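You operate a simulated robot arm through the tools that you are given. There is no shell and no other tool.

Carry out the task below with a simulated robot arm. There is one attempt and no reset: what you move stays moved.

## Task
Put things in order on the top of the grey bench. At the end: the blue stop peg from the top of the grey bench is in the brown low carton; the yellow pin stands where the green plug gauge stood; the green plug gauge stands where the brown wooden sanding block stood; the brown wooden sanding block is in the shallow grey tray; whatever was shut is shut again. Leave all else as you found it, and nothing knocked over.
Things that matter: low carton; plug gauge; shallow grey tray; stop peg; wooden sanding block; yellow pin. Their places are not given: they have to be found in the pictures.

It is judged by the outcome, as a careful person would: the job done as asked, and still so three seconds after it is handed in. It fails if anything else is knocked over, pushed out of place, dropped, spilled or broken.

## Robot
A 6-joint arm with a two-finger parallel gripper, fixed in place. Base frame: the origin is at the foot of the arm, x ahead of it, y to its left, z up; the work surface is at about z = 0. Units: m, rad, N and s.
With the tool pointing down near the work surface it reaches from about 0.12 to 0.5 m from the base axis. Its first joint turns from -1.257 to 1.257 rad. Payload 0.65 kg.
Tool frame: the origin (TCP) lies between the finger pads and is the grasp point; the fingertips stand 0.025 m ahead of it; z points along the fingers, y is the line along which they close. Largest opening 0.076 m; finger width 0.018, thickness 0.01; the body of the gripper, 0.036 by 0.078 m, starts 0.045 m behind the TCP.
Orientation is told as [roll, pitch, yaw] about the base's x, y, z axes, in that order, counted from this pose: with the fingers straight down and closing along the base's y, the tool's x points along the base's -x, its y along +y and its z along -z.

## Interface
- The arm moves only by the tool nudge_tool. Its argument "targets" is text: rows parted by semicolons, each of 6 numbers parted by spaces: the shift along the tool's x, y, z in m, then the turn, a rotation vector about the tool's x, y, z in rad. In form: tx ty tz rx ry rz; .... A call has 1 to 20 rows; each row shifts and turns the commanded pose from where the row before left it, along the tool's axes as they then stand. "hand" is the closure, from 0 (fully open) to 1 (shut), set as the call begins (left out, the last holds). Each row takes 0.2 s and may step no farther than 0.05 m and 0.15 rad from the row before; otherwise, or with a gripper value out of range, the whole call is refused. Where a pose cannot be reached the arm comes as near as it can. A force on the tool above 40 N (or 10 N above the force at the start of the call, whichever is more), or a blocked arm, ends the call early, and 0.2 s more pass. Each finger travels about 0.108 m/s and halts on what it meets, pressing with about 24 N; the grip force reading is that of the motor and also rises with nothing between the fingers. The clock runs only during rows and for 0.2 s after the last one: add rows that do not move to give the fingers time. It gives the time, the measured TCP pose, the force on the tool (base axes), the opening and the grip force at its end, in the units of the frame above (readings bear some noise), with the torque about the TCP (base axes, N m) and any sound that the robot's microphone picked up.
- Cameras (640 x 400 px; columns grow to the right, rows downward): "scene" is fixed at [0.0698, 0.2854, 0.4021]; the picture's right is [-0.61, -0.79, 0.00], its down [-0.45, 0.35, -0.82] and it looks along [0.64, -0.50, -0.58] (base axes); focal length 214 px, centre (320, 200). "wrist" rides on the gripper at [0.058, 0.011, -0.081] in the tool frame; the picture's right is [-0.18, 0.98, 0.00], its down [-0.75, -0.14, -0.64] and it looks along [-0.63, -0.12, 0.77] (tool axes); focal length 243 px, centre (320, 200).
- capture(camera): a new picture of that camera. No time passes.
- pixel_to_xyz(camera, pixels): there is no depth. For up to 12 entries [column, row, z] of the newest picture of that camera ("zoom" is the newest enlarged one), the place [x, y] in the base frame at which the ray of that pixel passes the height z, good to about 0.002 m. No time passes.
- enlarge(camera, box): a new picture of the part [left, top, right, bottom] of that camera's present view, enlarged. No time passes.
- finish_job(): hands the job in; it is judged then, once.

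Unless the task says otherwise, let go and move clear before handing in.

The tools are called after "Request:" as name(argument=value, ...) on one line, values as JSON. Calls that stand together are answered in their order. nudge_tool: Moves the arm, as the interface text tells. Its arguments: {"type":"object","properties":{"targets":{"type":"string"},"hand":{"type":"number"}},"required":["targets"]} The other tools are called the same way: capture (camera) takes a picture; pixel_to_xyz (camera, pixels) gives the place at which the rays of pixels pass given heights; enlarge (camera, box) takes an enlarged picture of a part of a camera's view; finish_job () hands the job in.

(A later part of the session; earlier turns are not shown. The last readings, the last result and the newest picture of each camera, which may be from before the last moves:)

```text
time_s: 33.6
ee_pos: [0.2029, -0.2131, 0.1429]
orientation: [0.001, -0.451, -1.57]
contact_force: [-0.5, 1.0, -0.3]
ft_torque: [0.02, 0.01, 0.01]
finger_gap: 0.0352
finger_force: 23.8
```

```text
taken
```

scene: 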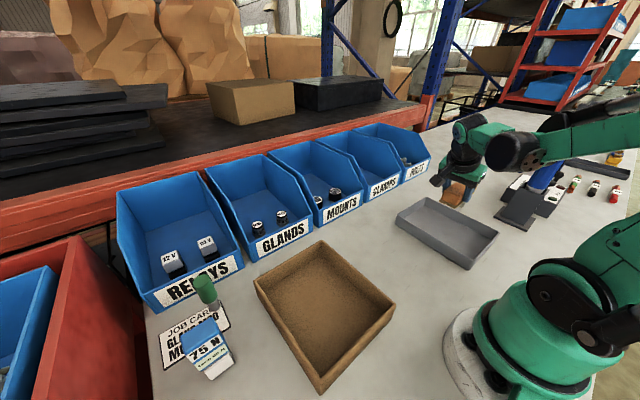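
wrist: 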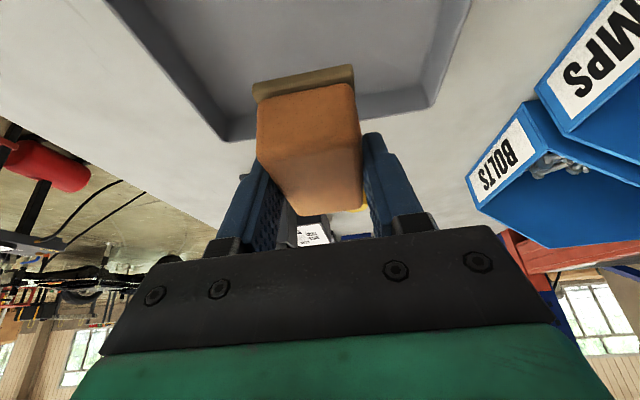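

The tray rim spans x 0.10–0.295, y −0.308 to −0.147 (centre ≈ (0.198,−0.228)), and the block hangs over it. I'll descend to just above the tray floor.

Request:
nudge_tool(targets="0.0083 -0.001 0.0237 0 0 0; 0.0083 -0.001 0.0237 0 0 0; 0.0083 -0.001 0.0237 0 0 0; 0.0083 -0.001 0.0237 0 0 0; 0 0 0 0 0 0")

Request:
capture(camera="wrist")

Request:
enlarge(camera="scene", box=[380, 150, 540, 290])

```text
time_s: 34.8
ee_pos: [0.197, -0.2214, 0.041]
orientation: [0.001, -0.451, -1.57]
contact_force: [0.6, -0.1, -0.4]
ft_torque: [-0.03, -0.02, 0.01]
finger_gap: 0.0353
finger_force: 23.9
```

```text
taken
```

wrist: 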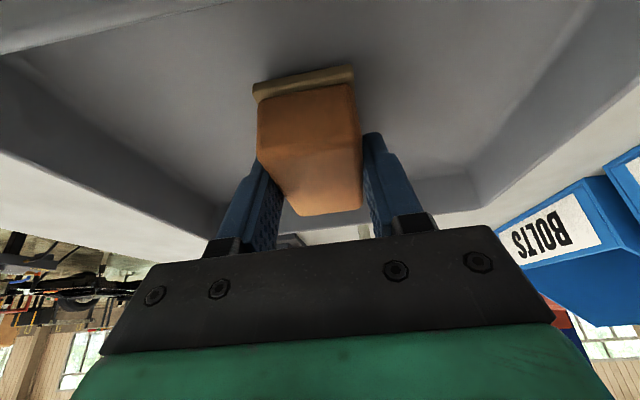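

```text
2.86 times, centred on (460, 220) of scene
```

zoom: 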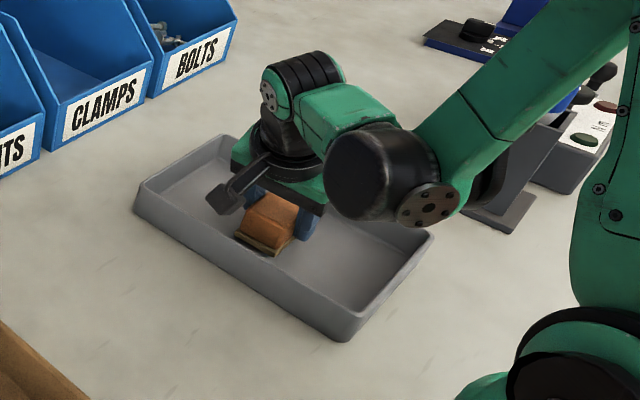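

The block is inside the tray at z 0.041 with no contact yet. I'll lower in 2 mm steps until the floor is felt.

Request:
nudge_tool(targets="0.0009 0 0.0018 0 0 0; 0.0009 0 0.0018 0 0 0; 0 0 0 0 0 0")

Request:
enlarge(camera="scene", box=[420, 190, 480, 240])

```text
time_s: 35.6
ee_pos: [0.1981, -0.2232, 0.0377]
orientation: [0.0, -0.449, -1.571]
contact_force: [0.4, 0.0, -0.6]
ft_torque: [-0.01, 0.0, 0.02]
finger_gap: 0.0352
finger_force: 23.8
```

```text
8.00 times, centred on (450, 215) of scene
```

zoom: 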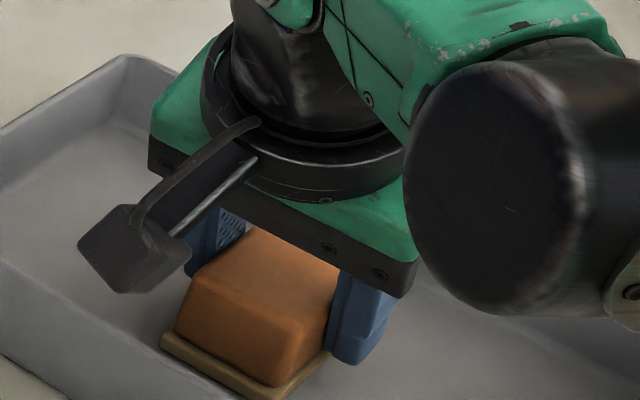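

Request:
nudge_tool(targets="0.0007 0 0.0014 0 0 0; 0 0 0 0 0 0")

Request:
nudge_tool(targets="0.0007 0 0.0014 0 0 0; 0 0 0 0 0 0")

```text
time_s: 36.2
ee_pos: [0.1963, -0.2239, 0.0359]
orientation: [0.0, -0.449, -1.572]
contact_force: [2.5, 6.8, 25.7]
ft_torque: [0.04, -0.07, 0.05]
finger_gap: 0.0354
finger_force: 24.6
```

```text
time_s: 36.5
ee_pos: [0.1973, -0.2236, 0.036]
orientation: [0.003, -0.455, -1.569]
contact_force: [1.3, 3.6, 22.6]
ft_torque: [0.11, -0.05, -0.01]
finger_gap: 0.0355
finger_force: 23.9
stopped in row 1: the force on the tool passed its limit at 47 N (the readings are from after the stop); the commanded pose is now the measured one
```

The floor was met (force 25 N, z≈0.036), so the block is seated. I'll relieve by 1 mm and open the fingers.

Request:
nudge_tool(targets="-0.0004 0 -0.0008 0 0 0; 0 0 0 0 0 0")

Request:
nudge_tool(targets="0 0 0 0 0 0; 0 0 0 0 0 0; 0 0 0 0 0 0; 0 0 0 0 0 0", hand=0)

Request:
capture(camera="wrist")

```text
time_s: 37.1
ee_pos: [0.1983, -0.2245, 0.0365]
orientation: [0.0, -0.451, -1.571]
contact_force: [-0.8, -0.1, -0.4]
ft_torque: [-0.03, -0.01, -0.04]
finger_gap: 0.0353
finger_force: 24.7
```

```text
time_s: 38.1
ee_pos: [0.1976, -0.2252, 0.0362]
orientation: [0.001, -0.452, -1.571]
contact_force: [-0.8, -0.3, 0.4]
ft_torque: [0.01, -0.02, 0.02]
finger_gap: 0.076
finger_force: 0.0
```

```text
taken
```

wrist: 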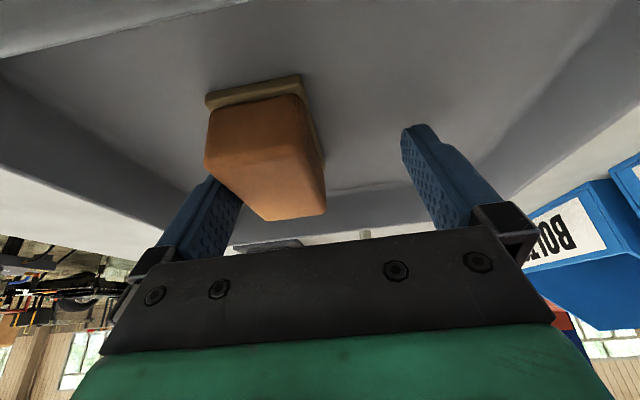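

The block is in the tray but followed the left finger a little while opening; it now rests beside that finger at (265,150). I'll shift slightly away from it (+x) and rise straight up clear of the tray.

Request:
nudge_tool(targets="0 0.007 0 0 0 0; -0.0087 0 -0.018 0 0 0; -0.0174 0 -0.036 0 0 0; -0.0174 0 -0.036 0 0 0; -0.0174 0 -0.036 0 0 0; 0 0 0 0 0 0")

Request:
capture(camera="wrist")

Request:
capture(camera="scene")

```text
time_s: 39.5
ee_pos: [0.2051, -0.2252, 0.1768]
orientation: [0.002, -0.452, -1.572]
contact_force: [-0.3, -0.5, -0.7]
ft_torque: [0.02, 0.01, 0.05]
finger_gap: 0.0758
finger_force: 0.1
```

```text
taken
```

wrist: 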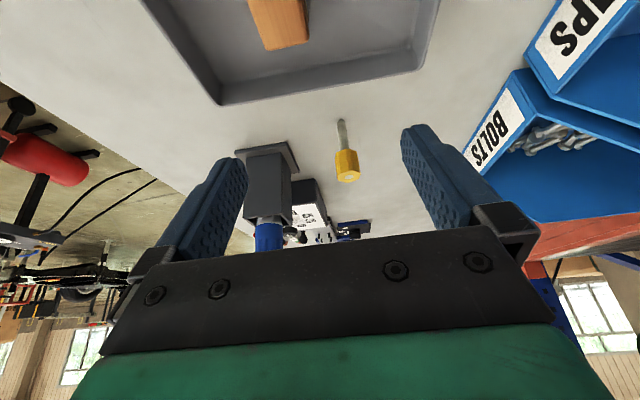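

```text
taken
```

scene: 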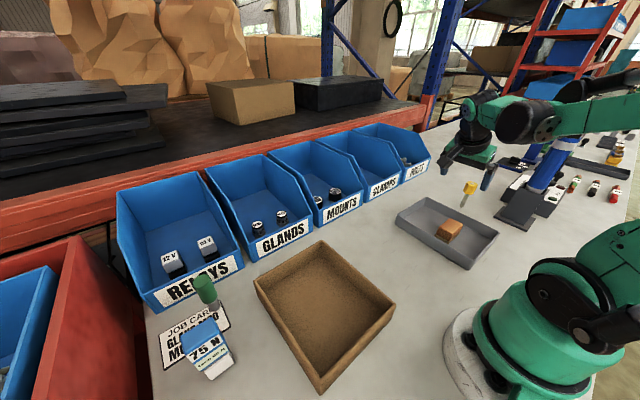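

The block sits fully inside the tray and the tray hasn't moved. Next is the blue peg, since it stands where the gripper must go for the gauge. I'll straighten the wrist, turn back to yaw 0, and travel left to view it head-on.

Request:
nudge_tool(targets="0 0 0 0 0.15 0; 0 0 -0.03 0 0.15 0; 0 0 -0.03 0 0.15 0; 0 0 -0.03 0 0 -0.15; 0 0 0 0 0 -0.15; 0 0 0 0 0 -0.15; 0 0 0 0 0 -0.15; 0 0 0 0 0 -0.15; 0 0 0 0 0 -0.15; 0 0 0 0 0 -0.15; 0 0 0 0 0 -0.15; 0 0 0 0 0 -0.15; 0 0 0 0 0 -0.15; 0 0 0 0 0 -0.0708; 0 0 0 0 0 0")

Request:
nudge_tool(targets="0.003 0.048 0 0 0 0; 0.003 0.048 0 0 0 0; 0.003 0.048 0 0 0 0; 0.003 0.048 0 0 0 0; 0.003 0.048 0 0 0 0; 0.003 0.048 0 0 0 0; 0.003 0.048 0 0 0 0; 0.003 0.048 0 0 0 0; 0.003 0.048 0 0 0 0; 0.003 0.048 0 0 0 0; 0.003 0.048 0 0 0 0; 0 0 0 0 0 0")

Request:
capture(camera="wrist")

Request:
capture(camera="scene")

```text
time_s: 42.7
ee_pos: [0.2033, -0.2109, 0.2654]
orientation: [-0.002, -0.003, 0.002]
contact_force: [-0.5, -0.5, -0.1]
ft_torque: [0.02, -0.01, -0.03]
finger_gap: 0.0761
finger_force: 0.0
```

```text
time_s: 45.3
ee_pos: [0.1692, 0.3181, 0.2635]
orientation: [-0.002, -0.002, -0.001]
contact_force: [0.4, -0.3, 0.2]
ft_torque: [-0.01, 0.0, -0.03]
finger_gap: 0.0761
finger_force: 0.3
```

```text
taken
```

wrist: 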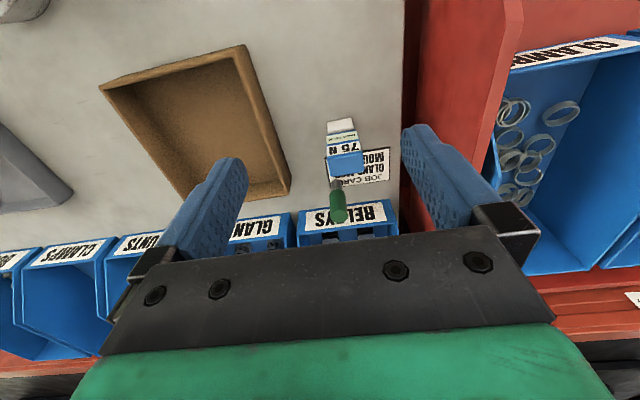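

```text
taken
```

scene: 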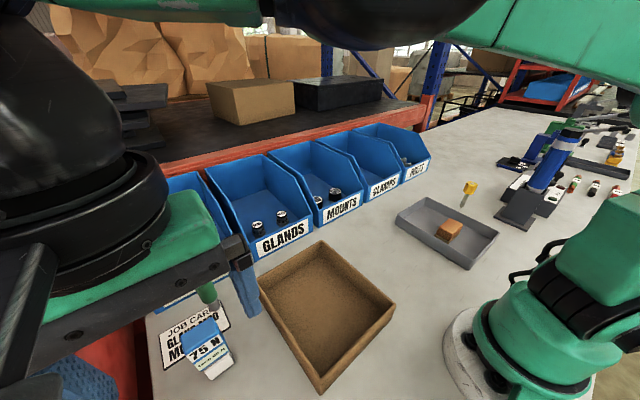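

The wrist camera now sees the peg head-on at (345,140), with the gauge behind it at (338,205). I'll enlarge and measure.

Request:
enlarge(camera="wrist", box=[290, 90, 410, 240])

Request:
enlarge(camera="scene", box=[150, 270, 260, 390])

```text
2.67 times, centred on (350, 165) of wrist
```

zoom: 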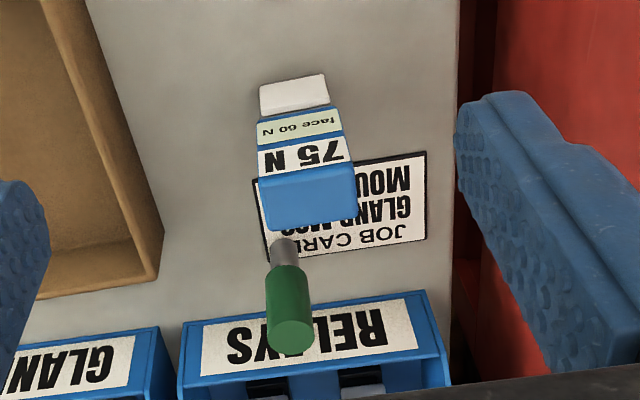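

```text
3.33 times, centred on (205, 330) of scene
```

zoom: 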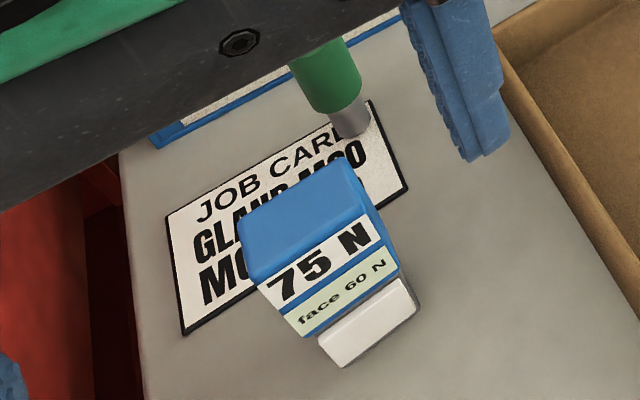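

Request:
pixel_to_xyz(camera="zoom", pixels=[[258, 286, 0.08], [372, 214, 0.08], [240, 222, 0.08], [345, 160, 0.08], [258, 286, 0.09], [372, 214, 0.09], [345, 367, 0.0], [418, 312, 0.0], [345, 367, 0.005], [418, 312, 0.005], [352, 130, 0.0], [352, 136, 0.0]])

Request:
enlarge(camera="wrist", box=[290, 90, 410, 240])

Request:
pixel_to_xyz(camera="zoom", pixels=[[260, 112, 0.005], [330, 103, 0.005], [262, 180, 0.08], [352, 165, 0.08], [267, 230, 0.08], [357, 222, 0.08], [262, 180, 0.07], [352, 165, 0.07], [267, 230, 0.09], [357, 222, 0.09], [284, 238, 0.0], [291, 335, 0.088]])

```text
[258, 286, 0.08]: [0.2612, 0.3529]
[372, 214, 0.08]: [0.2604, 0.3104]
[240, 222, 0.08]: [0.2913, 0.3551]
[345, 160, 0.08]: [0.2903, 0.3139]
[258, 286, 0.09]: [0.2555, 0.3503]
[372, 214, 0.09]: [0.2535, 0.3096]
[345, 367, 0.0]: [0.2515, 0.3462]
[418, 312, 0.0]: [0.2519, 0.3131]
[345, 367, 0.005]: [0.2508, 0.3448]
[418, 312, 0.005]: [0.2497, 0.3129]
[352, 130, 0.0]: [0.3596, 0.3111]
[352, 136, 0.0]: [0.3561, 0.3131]
```

```text
2.67 times, centred on (350, 165) of wrist
```

zoom: 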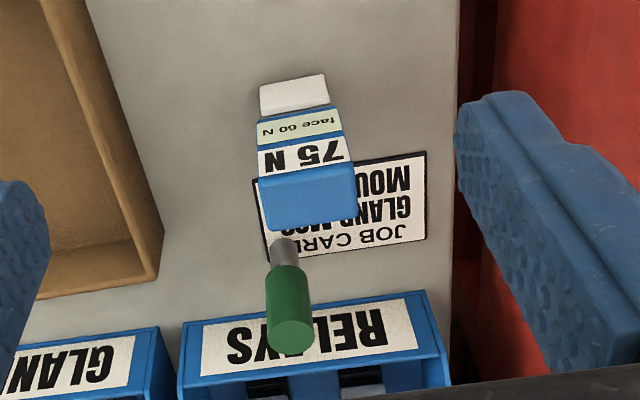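

```text
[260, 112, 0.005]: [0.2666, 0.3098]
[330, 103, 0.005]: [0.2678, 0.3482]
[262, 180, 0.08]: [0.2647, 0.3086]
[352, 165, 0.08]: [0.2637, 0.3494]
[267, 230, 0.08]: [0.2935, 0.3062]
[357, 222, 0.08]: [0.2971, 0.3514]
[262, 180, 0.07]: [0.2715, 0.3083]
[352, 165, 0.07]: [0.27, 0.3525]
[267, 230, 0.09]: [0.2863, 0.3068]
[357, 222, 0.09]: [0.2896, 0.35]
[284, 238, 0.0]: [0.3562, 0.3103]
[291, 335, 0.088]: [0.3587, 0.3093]
```

Peg head top is ≈ 0.083 high, spanning x 0.260–0.291, y 0.309–0.352 (centre (0.276,0.331)); the gauge axis is near (0.358,0.311). I'll go above the peg at yaw 0, closing along y, and stop at z≈0.13 to check alignment.

Request:
nudge_tool(targets="-0.0356 0.0043 0 0 0 0; -0.0356 0.0043 0 0 0 0; -0.0356 0.0043 0 0 0 0; 0 0 0.045 0 0 0; 0 0 0.045 0 0 0; 0 0 0.0435 0 0 0; 0 0 0 0 0 0")

Request:
capture(camera="wrist")

Request:
capture(camera="scene")

```text
time_s: 46.9
ee_pos: [0.2769, 0.329, 0.1297]
orientation: [-0.002, -0.002, 0.001]
contact_force: [0.0, -0.6, 0.7]
ft_torque: [0.0, 0.04, 0.0]
finger_gap: 0.0759
finger_force: 0.0
```

```text
taken
```

wrist: 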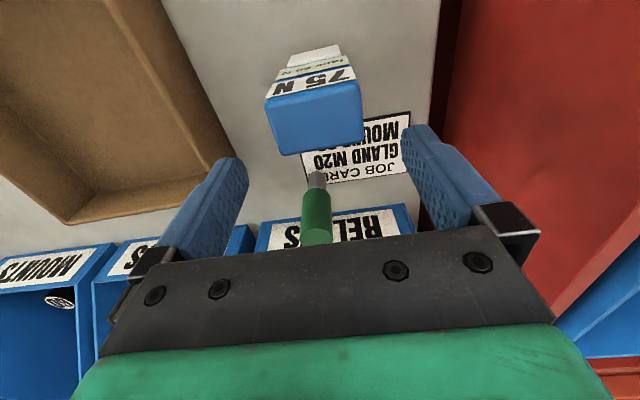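

```text
taken
```

scene: 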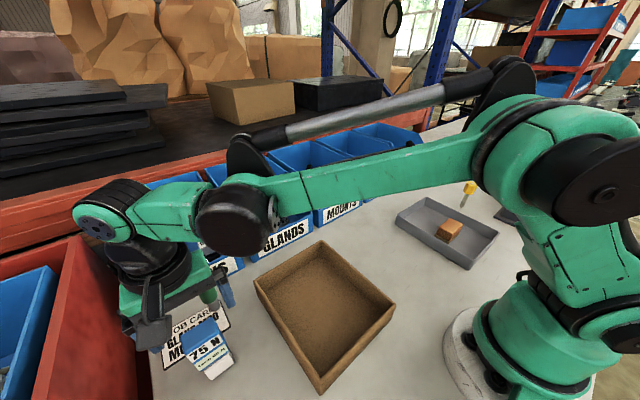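

Request:
pixel_to_xyz(camera="wrist", pixels=[[266, 103, 0.083], [356, 82, 0.083], [283, 153, 0.083], [363, 141, 0.083], [318, 183, 0.0], [316, 240, 0.088], [293, 52, 0.0], [341, 45, 0.0]])

Request:
enlarge(camera="wrist", box=[240, 30, 420, 190])

Request:
enlarge(camera="scene", box=[110, 250, 270, 390])

```text
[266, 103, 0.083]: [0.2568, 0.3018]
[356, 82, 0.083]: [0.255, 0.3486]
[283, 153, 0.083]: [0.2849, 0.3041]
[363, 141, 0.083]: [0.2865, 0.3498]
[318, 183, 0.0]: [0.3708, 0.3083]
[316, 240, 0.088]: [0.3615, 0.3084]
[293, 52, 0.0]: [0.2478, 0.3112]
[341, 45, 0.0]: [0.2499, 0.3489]
```

```text
2.50 times, centred on (330, 110) of wrist
```

zoom: 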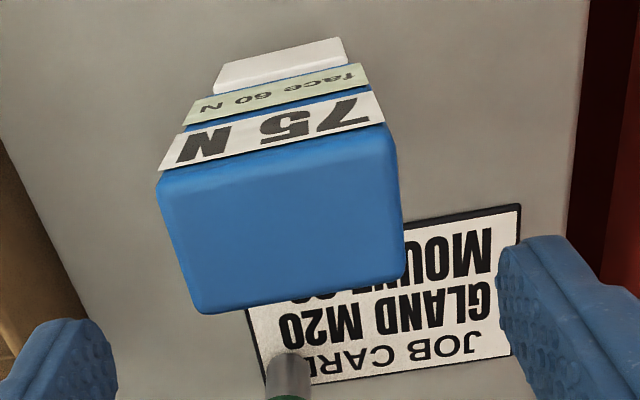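

```text
2.86 times, centred on (190, 320) of scene
```

zoom: 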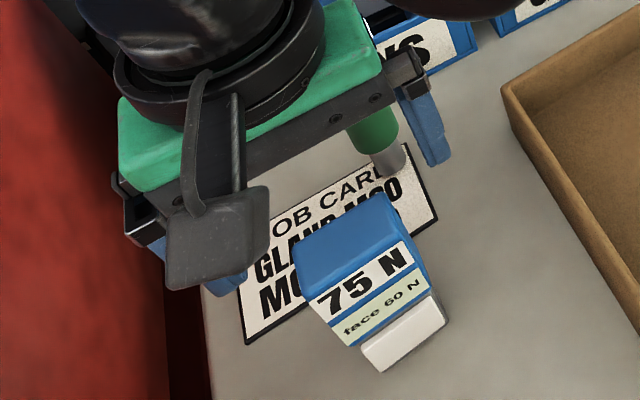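

The head top (z≈0.086) centres at about (0.272,0.329), so I'm 4 mm too far in x. I'll correct and descend to z≈0.066 astride the head.

Request:
nudge_tool(targets="0.004 0 0.012 0 0 0; 0 0 0.02 0 0 0; 0 0 0.02 0 0 0; 0 0 0.0117 0 0 0; 0 0 0 0 0 0")

Request:
capture(camera="wrist")

Request:
enlarge(camera="scene", box=[110, 250, 270, 390])

```text
time_s: 48.1
ee_pos: [0.2737, 0.3289, 0.0667]
orientation: [0.0, -0.001, -0.001]
contact_force: [-0.1, 0.6, 14.4]
ft_torque: [0.06, 0.17, -0.01]
finger_gap: 0.076
finger_force: 0.1
```

```text
taken
```

wrist: 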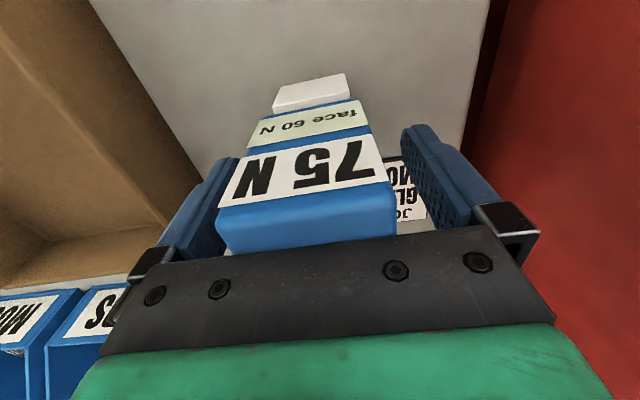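

```text
2.86 times, centred on (190, 320) of scene
```

zoom: 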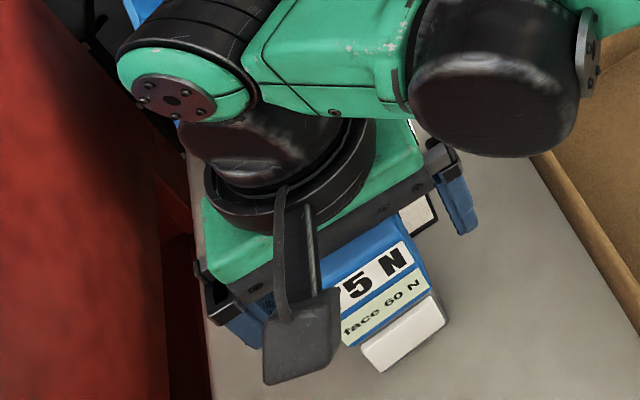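

The reading shows +14 N on z with the contact about 12 mm behind TCP, meaning the gripper body touched the head's top. So the peg is taller than I thought (≈0.11 m), which also puts its true centre nearer x≈0.259. I'll back straight up, then re-centre.

Request:
nudge_tool(targets="0 0 -0.008 0 0 0; 0 0 -0.008 0 0 0; 0 0 0 0 0 0")

Request:
capture(camera="wrist")

Request:
enlarge(camera="scene", box=[110, 250, 270, 390])

```text
time_s: 48.9
ee_pos: [0.2729, 0.3282, 0.083]
orientation: [-0.004, -0.003, 0.001]
contact_force: [0.1, -0.5, 0.3]
ft_torque: [-0.01, 0.0, -0.02]
finger_gap: 0.0759
finger_force: 0.0
```

```text
taken
```

wrist: 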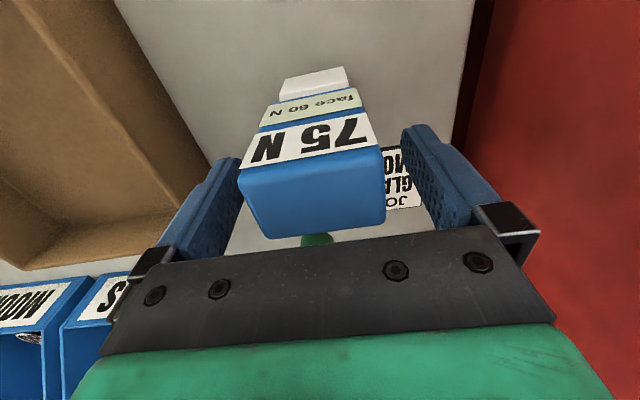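

```text
2.86 times, centred on (190, 320) of scene
```

zoom: 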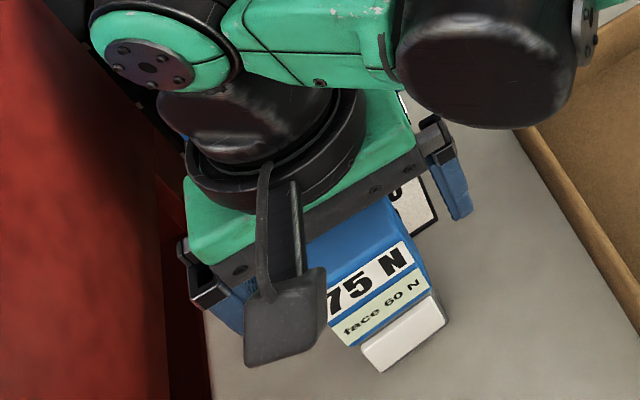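

Request:
pixel_to_xyz(camera="zoom", pixels=[[411, 240, 0.08], [411, 240, 0.09], [411, 240, 0.1], [411, 240, 0.11], [390, 197, 0.09], [390, 197, 0.1], [390, 197, 0.11]])

Request:
pixel_to_xyz(camera="wrist", pixels=[[239, 173, 0.09], [239, 173, 0.1], [239, 173, 0.11], [266, 238, 0.09], [266, 238, 0.1], [266, 238, 0.11], [380, 146, 0.09], [380, 146, 0.1], [380, 146, 0.11], [385, 210, 0.1]])

```text
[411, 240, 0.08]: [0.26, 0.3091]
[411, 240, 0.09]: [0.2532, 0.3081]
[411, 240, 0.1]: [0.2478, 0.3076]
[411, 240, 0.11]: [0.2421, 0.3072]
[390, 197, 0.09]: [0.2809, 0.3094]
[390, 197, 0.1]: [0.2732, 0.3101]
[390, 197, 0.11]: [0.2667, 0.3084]
```

```text
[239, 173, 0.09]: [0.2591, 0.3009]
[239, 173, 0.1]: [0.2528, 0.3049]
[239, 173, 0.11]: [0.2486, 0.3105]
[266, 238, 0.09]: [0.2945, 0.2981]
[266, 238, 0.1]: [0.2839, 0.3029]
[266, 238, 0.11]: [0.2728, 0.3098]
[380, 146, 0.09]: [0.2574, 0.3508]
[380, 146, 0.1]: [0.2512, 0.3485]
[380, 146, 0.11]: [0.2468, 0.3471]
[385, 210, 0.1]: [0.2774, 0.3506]
```

The peg is unmoved. Triangulating its top corners gives a top at z≈0.106, x 0.248–0.274, y 0.308–0.348, so centre (0.261,0.328). I'll shift 12 mm toward the base, then close on the head.

Request:
nudge_tool(targets="0.006 0 0 0 0 0; 0.006 0 0.002 0 0 0; 0 0 0 0 0 0")

Request:
nudge_tool(targets="0 0 0 0 0 0; 0 0 0 0 0 0; 0 0 0 0 0 0; 0 0 0 0 0 0", hand=1)

Request:
capture(camera="wrist")

Request:
enlarge(camera="scene", box=[110, 250, 270, 390])

```text
time_s: 49.7
ee_pos: [0.2629, 0.3298, 0.0808]
orientation: [-0.001, -0.001, 0.0]
contact_force: [0.5, -0.3, -0.4]
ft_torque: [0.01, -0.03, -0.02]
finger_gap: 0.076
finger_force: 0.1
```

```text
time_s: 50.7
ee_pos: [0.2629, 0.3292, 0.0812]
orientation: [-0.003, 0.0, 0.0]
contact_force: [-0.5, 0.9, 0.0]
ft_torque: [0.13, 0.06, 0.01]
finger_gap: 0.0399
finger_force: 23.8
```

```text
taken
```

wrist: 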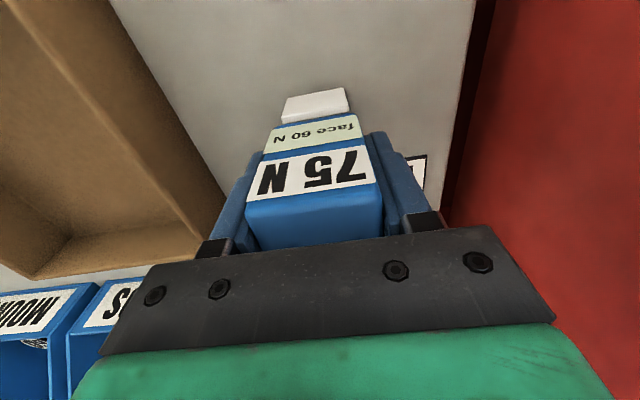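

```text
2.86 times, centred on (190, 320) of scene
```

zoom: 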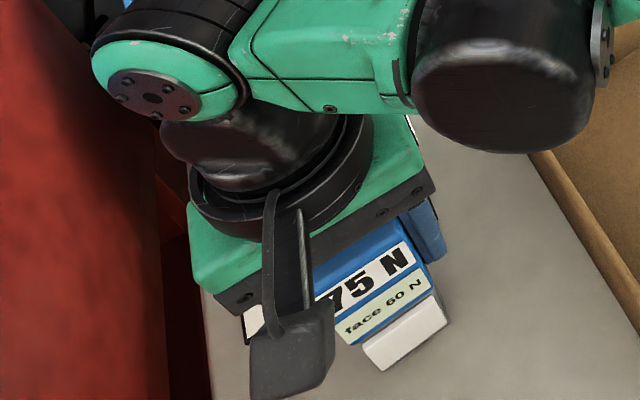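

The head is gripped at a 0.040 m gap with 24 N. I'll lift 6 mm slowly and check the force before going on.

Request:
nudge_tool(targets="0 0 -0.003 0 0 0; 0 0 -0.003 0 0 0; 0 0 0 0 0 0")

Request:
enlarge(camera="scene", box=[110, 250, 270, 390])

```text
time_s: 51.5
ee_pos: [0.2631, 0.3292, 0.0882]
orientation: [0.0, -0.002, 0.0]
contact_force: [-0.2, -0.5, -3.2]
ft_torque: [0.01, -0.02, 0.03]
finger_gap: 0.0401
finger_force: 24.4
```

```text
2.86 times, centred on (190, 320) of scene
```

zoom: 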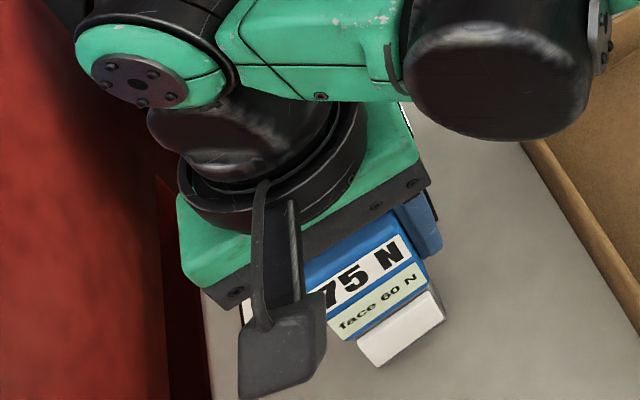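

The peg is lifted (about 3 N weight) and hangs straight. I'll raise it to z≈0.19 and carry it over the carton's middle at about (0.239,0.152).

Request:
nudge_tool(targets="0 0 -0.034 0 0 0; 0 0 -0.034 0 0 0; 0 0 -0.034 0 0 0; 0.006 -0.044 0 0 0 0; 0.006 -0.044 0 0 0 0; 0.006 -0.044 0 0 0 0; 0.006 -0.044 0 0 0 0; 0 0 0 0 0 0")

Request:
capture(camera="wrist")

Request:
capture(camera="scene")

```text
time_s: 53.3
ee_pos: [0.2349, 0.1523, 0.1919]
orientation: [0.0, -0.004, 0.001]
contact_force: [0.6, 0.3, -2.8]
ft_torque: [-0.03, 0.0, -0.02]
finger_gap: 0.0398
finger_force: 24.3
```

```text
taken
```

wrist: 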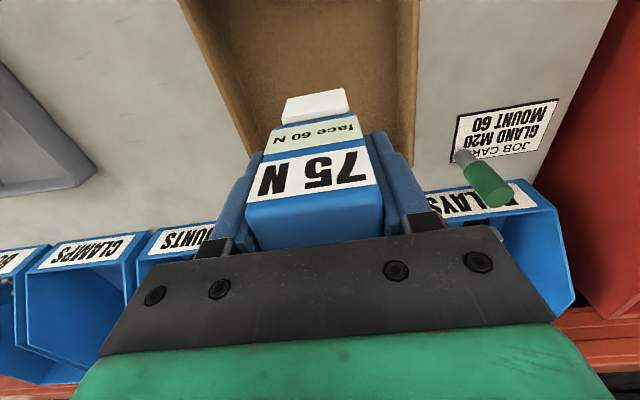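

```text
taken
```

scene: 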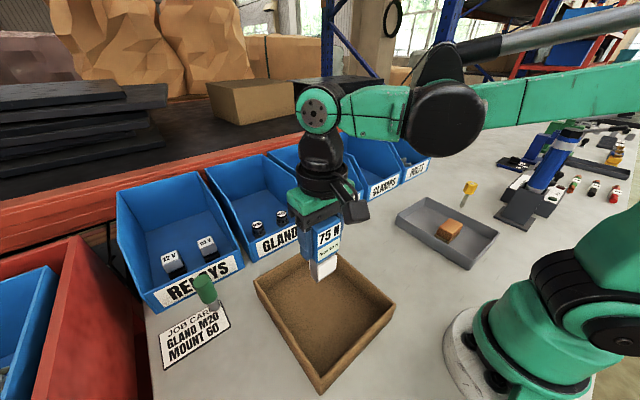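

The peg hangs over the carton's middle. I'll lower it to just above the carton floor.

Request:
nudge_tool(targets="0 0 0.03 0 0 0; 0 0 0.03 0 0 0; 0 0 0.025 0 0 0; 0 0 0.017 0 0 0; 0 0 0 0 0 0")

Request:
capture(camera="wrist")

Request:
enlarge(camera="scene", box=[240, 180, 410, 390])

```text
time_s: 54.5
ee_pos: [0.2376, 0.1533, 0.0887]
orientation: [-0.003, -0.002, 0.0]
contact_force: [0.1, 1.3, -3.0]
ft_torque: [-0.01, 0.01, 0.02]
finger_gap: 0.0399
finger_force: 23.5
```

```text
taken
```

wrist: 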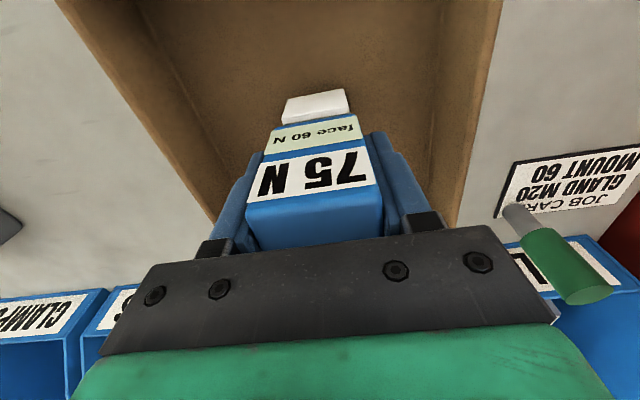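

```text
1.90 times, centred on (325, 285) of scene
```

zoom: 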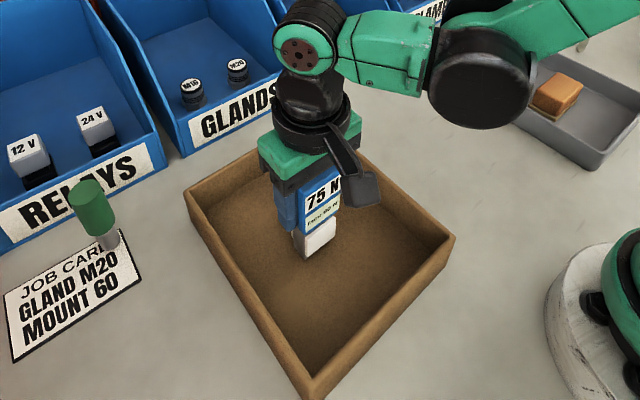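

The peg is well inside the carton, just off the floor. I'll lower in ~1.5 mm steps until I feel contact.

Request:
nudge_tool(targets="0 0 0.0015 0 0 0; 0 0 0 0 0 0")

Request:
nudge_tool(targets="0 0 0.0015 0 0 0; 0 0 0 0 0 0")

Request:
nudge_tool(targets="0 0 0.001 0 0 0; 0 0 0 0 0 0")

```text
time_s: 55.1
ee_pos: [0.2382, 0.1538, 0.0884]
orientation: [-0.002, -0.001, 0.0]
contact_force: [1.0, 0.1, -2.0]
ft_torque: [0.0, 0.0, -0.02]
finger_gap: 0.0398
finger_force: 24.1
```

```text
time_s: 55.7
ee_pos: [0.2365, 0.1546, 0.086]
orientation: [-0.002, -0.001, 0.0]
contact_force: [-0.6, 1.9, 21.1]
ft_torque: [0.17, 0.12, -0.01]
finger_gap: 0.04
finger_force: 24.0
```

```text
time_s: 56.3
ee_pos: [0.2381, 0.1522, 0.0839]
orientation: [-0.003, -0.001, 0.0]
contact_force: [1.5, 4.6, 20.1]
ft_torque: [0.39, -0.03, 0.0]
finger_gap: 0.0402
finger_force: 23.9
```

Contact at z≈0.085 with ~20 N. I'll relieve slightly, then open the fingers only a little at first to let the peg stand free.

Request:
nudge_tool(targets="0 0 -0.0006 0 0 0; 0 0 0 0 0 0")

Request:
nudge_tool(targets="0 0 0 0 0 0; 0 0 0 0 0 0; 0 0 0 0 0 0", hand=0.42)

Request:
capture(camera="wrist")

```text
time_s: 56.9
ee_pos: [0.2387, 0.1555, 0.0845]
orientation: [-0.002, 0.0, -0.001]
contact_force: [0.0, -0.8, -2.8]
ft_torque: [0.0, -0.02, 0.0]
finger_gap: 0.0399
finger_force: 24.0
```

```text
time_s: 57.7
ee_pos: [0.2377, 0.1538, 0.0849]
orientation: [-0.001, -0.002, 0.0]
contact_force: [0.0, 0.0, -0.2]
ft_torque: [0.02, 0.0, 0.0]
finger_gap: 0.044
finger_force: 0.2
```

```text
taken
```

wrist: 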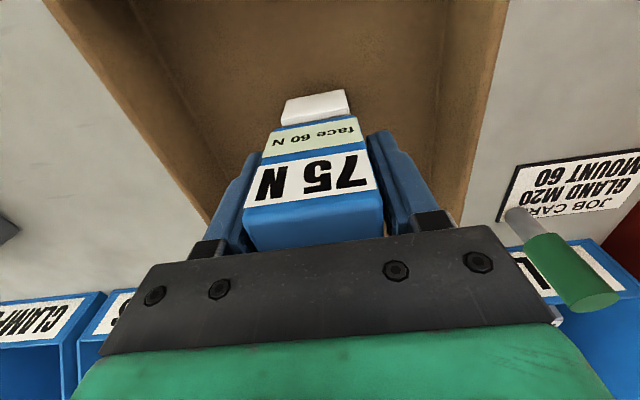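

The peg stands free with a 0.044 m gap. I'll open further and look again before lifting.

Request:
nudge_tool(targets="0 0 0 0 0 0; 0 0 0 0 0 0; 0 0 0 0 0 0", hand=0.15)

Request:
capture(camera="wrist")

Request:
enlarge(camera="scene", box=[240, 180, 410, 390])

```text
time_s: 58.5
ee_pos: [0.2381, 0.1531, 0.0849]
orientation: [-0.002, -0.001, 0.001]
contact_force: [-1.1, -0.5, -0.3]
ft_torque: [0.01, 0.0, -0.01]
finger_gap: 0.0648
finger_force: 0.0
```

```text
taken
```

wrist: 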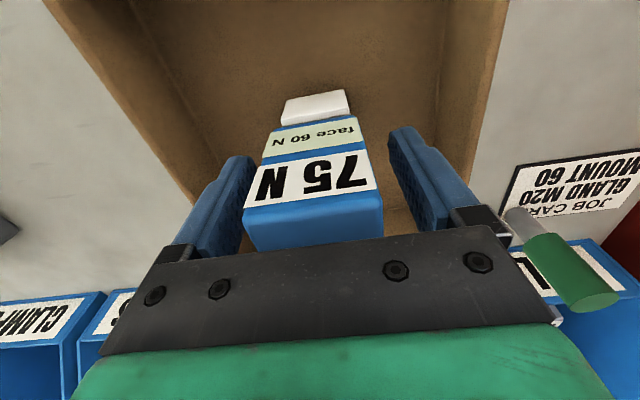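

```text
1.90 times, centred on (325, 285) of scene
```

zoom: 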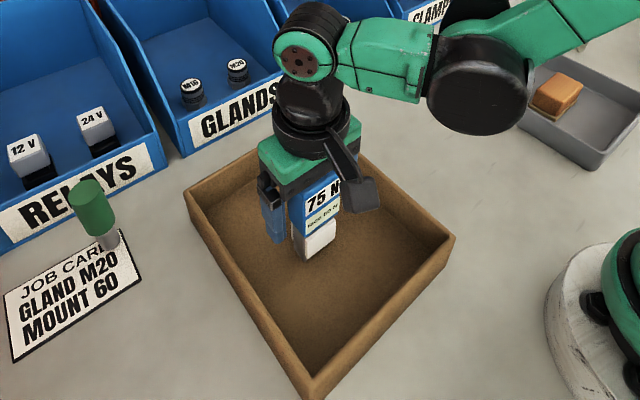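

The peg stands upright in the carton with clearance both sides. I'll rise straight up and then measure the gauge carefully from both cameras.

Request:
nudge_tool(targets="0 0 -0.02 0 0 0; 0 0 -0.04 0 0 0; 0 0 -0.04 0 0 0; 0 0 -0.04 0 0 0; 0 0 0 0 0 0")

Request:
capture(camera="wrist")

Request:
enlarge(camera="scene", box=[170, 260, 250, 320])

```text
time_s: 59.7
ee_pos: [0.2367, 0.1541, 0.2233]
orientation: [-0.001, -0.001, 0.0]
contact_force: [-0.1, 0.3, -0.3]
ft_torque: [0.04, -0.03, 0.03]
finger_gap: 0.0647
finger_force: 0.1
```

```text
taken
```

wrist: 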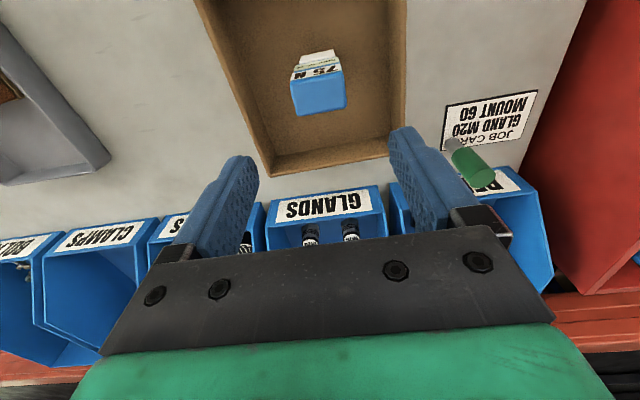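

```text
6.67 times, centred on (210, 290) of scene
```

zoom: 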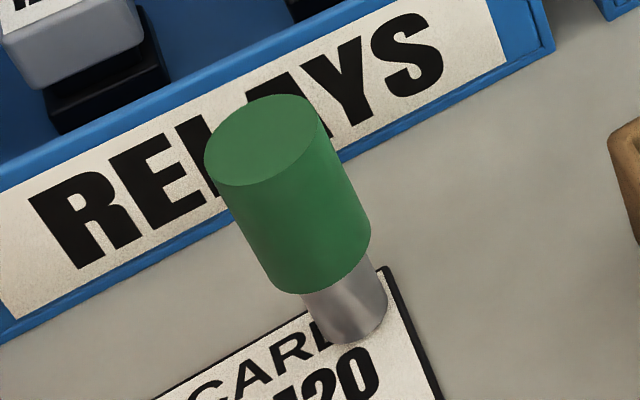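

Request:
pixel_to_xyz(camera="zoom", pixels=[[352, 324, 0.0], [318, 336, 0.0], [388, 308, 0.0], [352, 346, 0.0], [263, 140, 0.075], [263, 140, 0.08], [263, 140, 0.085], [263, 140, 0.09], [207, 160, 0.08], [320, 115, 0.08], [336, 272, 0.03], [390, 266, 0.0]])

Request:
enlarge(camera="wrist", box=[420, 80, 550, 200])

Request:
pixel_to_xyz(camera="wrist", pixels=[[443, 144, 0.0], [450, 144, 0.0], [475, 172, 0.08]])

```text
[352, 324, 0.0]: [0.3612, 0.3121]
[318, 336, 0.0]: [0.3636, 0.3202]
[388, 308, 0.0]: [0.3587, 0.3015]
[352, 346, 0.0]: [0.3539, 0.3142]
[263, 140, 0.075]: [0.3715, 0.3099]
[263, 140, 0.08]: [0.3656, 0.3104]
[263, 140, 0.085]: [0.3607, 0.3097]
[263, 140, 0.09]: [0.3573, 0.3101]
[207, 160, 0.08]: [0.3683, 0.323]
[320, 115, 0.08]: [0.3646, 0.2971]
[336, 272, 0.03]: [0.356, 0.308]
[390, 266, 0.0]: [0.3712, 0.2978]
```

```text
3.33 times, centred on (485, 140) of wrist
```

zoom: 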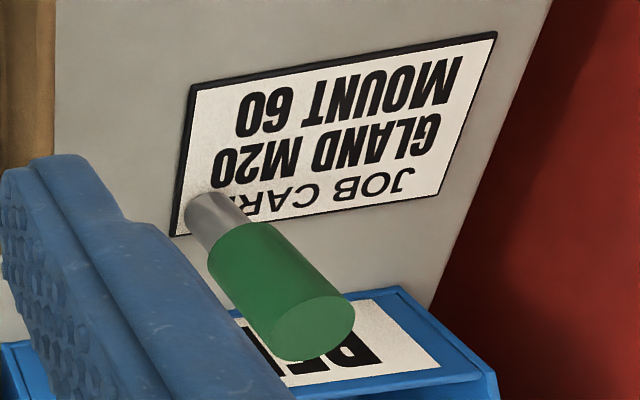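

```text
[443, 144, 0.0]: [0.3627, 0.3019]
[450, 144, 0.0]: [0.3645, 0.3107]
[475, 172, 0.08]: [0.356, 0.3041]
```

Request:
pixel_to_xyz(camera="zoom", pixels=[[205, 210, 0.0], [198, 200, 0.0], [190, 215, 0.0], [222, 200, 0.0], [310, 328, 0.08], [310, 328, 0.085], [310, 328, 0.09], [275, 345, 0.085], [352, 305, 0.085], [182, 235, 0.0], [190, 87, 0.0]])

```text
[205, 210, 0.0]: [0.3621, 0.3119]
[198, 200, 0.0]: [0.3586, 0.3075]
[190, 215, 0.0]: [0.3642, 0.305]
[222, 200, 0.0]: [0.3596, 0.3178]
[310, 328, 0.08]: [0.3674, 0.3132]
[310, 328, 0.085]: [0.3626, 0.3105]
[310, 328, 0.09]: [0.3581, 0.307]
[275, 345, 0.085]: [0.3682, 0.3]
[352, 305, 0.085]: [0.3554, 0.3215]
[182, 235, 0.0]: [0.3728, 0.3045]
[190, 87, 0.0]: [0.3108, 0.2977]
```

Both cameras agree on the gauge: axis (0.3615,0.311), height 0.085, cap about 0.026 wide from z≈0.035 up. I'll tilt the fingers outward by 0.45 rad (needed for the far placing spot, so the gauge stays upright), open fully and go to a pre-grasp point.

Request:
nudge_tool(targets="0 0 0 0 -0.15 0; 0 0 0 0 -0.15 0; 0 0 0 0 -0.15 0; -0.0084 0.0314 0.0185 0 0 0; -0.0084 0.0314 0.0185 0 0 0; -0.0084 0.0314 0.0185 0 0 0; -0.0084 0.0314 0.0185 0 0 0; -0.0084 0.0314 0.0185 0 0 0; 0 0 0 0 0 0", hand=0)

Request:
capture(camera="wrist")

Request:
capture(camera="scene")

```text
time_s: 61.7
ee_pos: [0.3164, 0.3104, 0.1573]
orientation: [0.0, -0.449, 0.002]
contact_force: [-0.3, 0.1, 0.3]
ft_torque: [0.0, 0.03, -0.01]
finger_gap: 0.0758
finger_force: 0.1
```

```text
taken
```

wrist: 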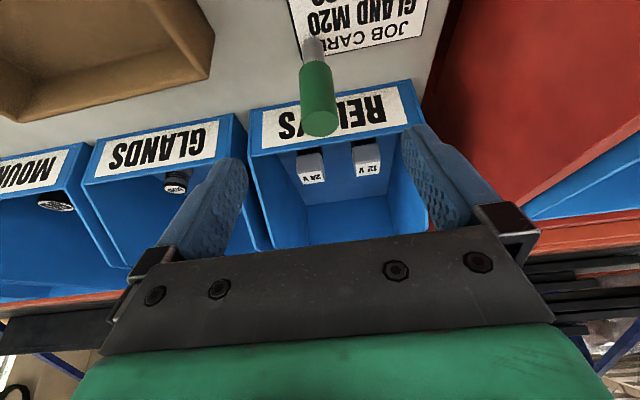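

```text
taken
```

scene: 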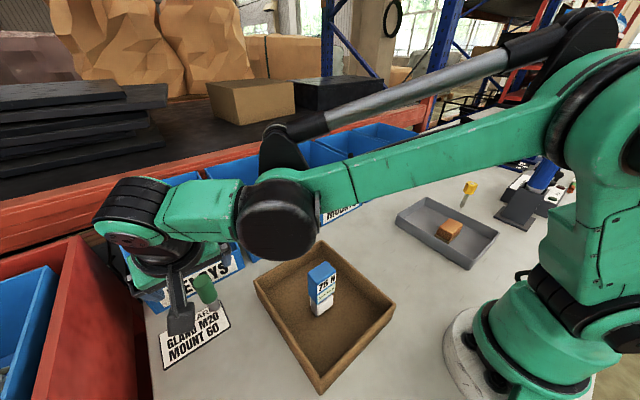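

The gauge is centred between the fingers (316,95) and the peg stands well in the carton. I'll approach along the tool axis to the cap.

Request:
nudge_tool(targets="0.0003 0.0001 0.0197 0 0 0; 0.0003 0.0001 0.0197 0 0 0; 0.0003 0.0001 0.0197 0 0 0; 0.0003 0.0001 0.0197 0 0 0; 0.0002 0.0002 0.0197 0 0 0; 0 0 0 0 0 0")

Request:
capture(camera="wrist")

Request:
enlarge(camera="scene", box=[110, 200, 270, 340])

```text
time_s: 63.1
ee_pos: [0.3557, 0.3123, 0.0711]
orientation: [-0.001, -0.451, 0.003]
contact_force: [-0.6, -0.8, 0.8]
ft_torque: [-0.02, -0.01, -0.01]
finger_gap: 0.0759
finger_force: 0.0
```

```text
taken
```

wrist: 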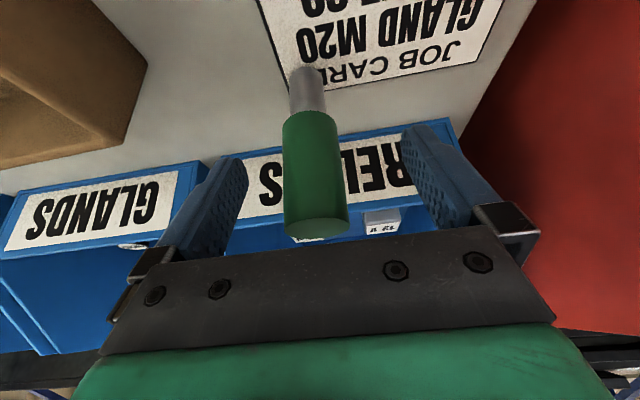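

```text
2.86 times, centred on (190, 270) of scene
```

zoom: 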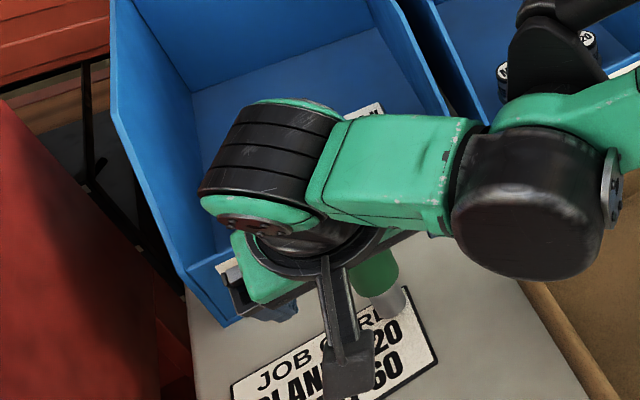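

The cap sits between the fingers at columns 283–348. I'll trim 1 mm toward −y and close on it.

Request:
nudge_tool(targets="0 -0.001 0 0 0 0; 0 0 0 0 0 0")

Request:
nudge_tool(targets="0 0 0 0 0 0; 0 0 0 0 0 0; 0 0 0 0 0 0; 0 0 0 0 0 0", hand=1)

Request:
capture(camera="wrist")

```text
time_s: 63.7
ee_pos: [0.3574, 0.3128, 0.0692]
orientation: [-0.001, -0.449, 0.001]
contact_force: [0.5, -1.4, -0.1]
ft_torque: [-0.01, -0.01, -0.03]
finger_gap: 0.0757
finger_force: 0.1
```

```text
time_s: 64.7
ee_pos: [0.3578, 0.3117, 0.0701]
orientation: [-0.002, -0.451, 0.001]
contact_force: [0.7, -0.3, 0.4]
ft_torque: [0.03, 0.0, 0.02]
finger_gap: 0.0251
finger_force: 23.7
```

```text
taken
```

wrist: 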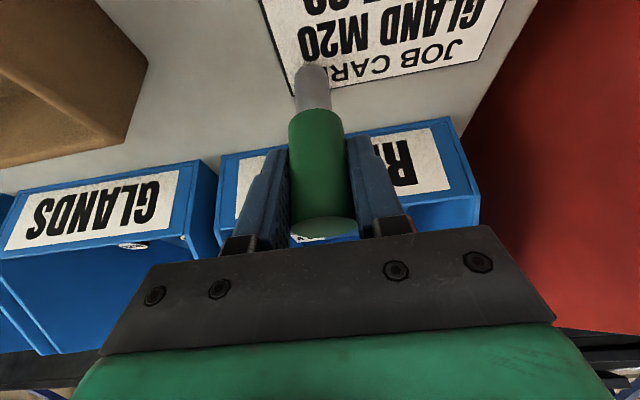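

Gripped with a 0.0251 m gap at 24 N. I'll lift straight up gently to z≈0.175.

Request:
nudge_tool(targets="-0.0022 0 -0.0045 0 0 0; -0.0087 0 -0.018 0 0 0; -0.0174 0 -0.036 0 0 0; -0.0174 0 -0.036 0 0 0; 0 0 0 0 0 0")

Request:
capture(camera="wrist")

Request:
capture(camera="scene")

```text
time_s: 65.9
ee_pos: [0.3569, 0.3101, 0.1731]
orientation: [-0.001, -0.45, 0.002]
contact_force: [0.4, -0.1, -0.5]
ft_torque: [-0.01, 0.0, -0.01]
finger_gap: 0.025
finger_force: 24.5
```

```text
taken
```

wrist: 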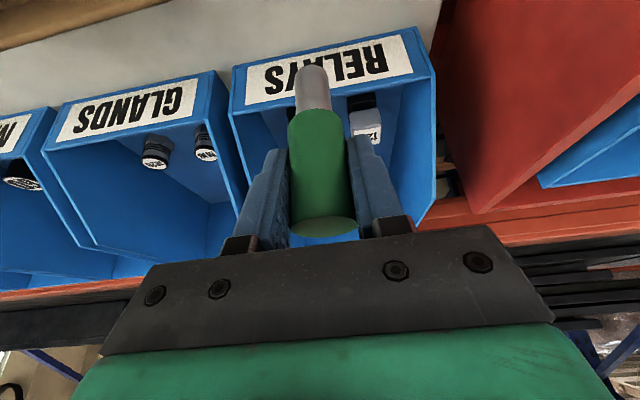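

```text
taken
```

scene: 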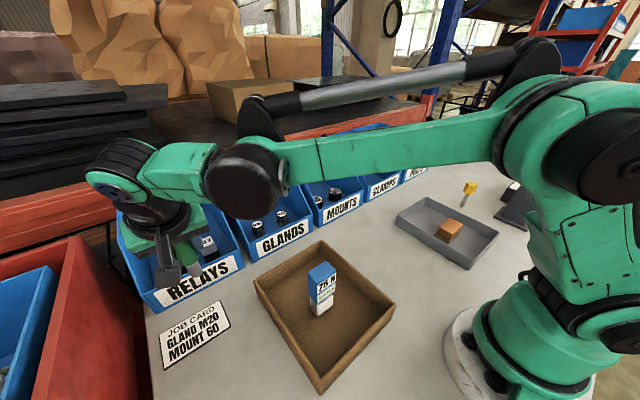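

The gauge is lifted vertically and the job card stayed put. I'll pull it inward and up to z≈0.21 (clear of the peg's 0.11 top), then swing it to the right with yaw turning about the vertical.

Request:
nudge_tool(targets="0.02005 -0.0275 -0.01995 0 0 0; 0.02005 -0.0275 -0.01995 0 0 0; 0.02005 -0.0275 -0.01995 0 0 0; 0.02005 -0.0275 -0.01995 0 0 0; -0.02334 -0.03762 0.01128 0.0621 0 0.1286; -0.02334 -0.03762 0.01128 0.0621 0 0.1286; -0.02334 -0.03762 0.01128 0.0621 0 0.1286; -0.02334 -0.03762 0.01128 0.0621 0 0.1286; -0.02334 -0.03762 0.01128 0.0621 0 0.1286; 0 0 0 0 0 0")

Request:
capture(camera="wrist")

Request:
capture(camera="scene")

```text
time_s: 68.1
ee_pos: [0.321, -0.0119, 0.2096]
orientation: [-0.003, -0.451, -0.715]
contact_force: [0.5, 0.6, -0.8]
ft_torque: [-0.04, 0.01, 0.0]
finger_gap: 0.025
finger_force: 23.8
```

```text
taken
```

wrist: 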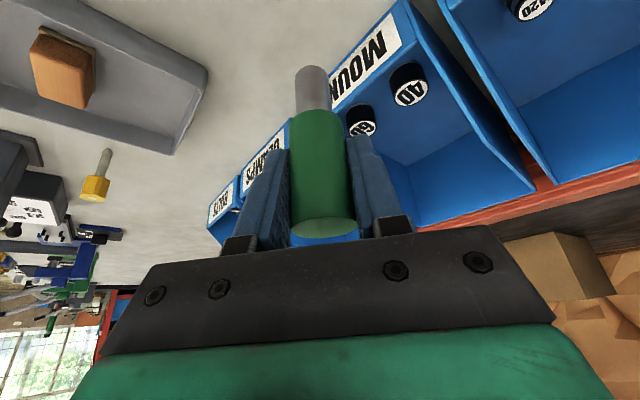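

```text
taken
```

scene: 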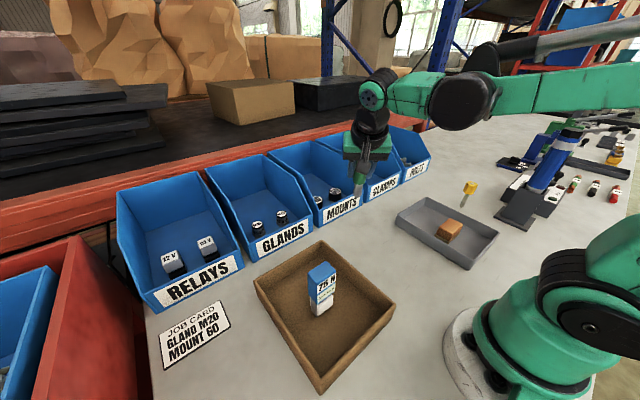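

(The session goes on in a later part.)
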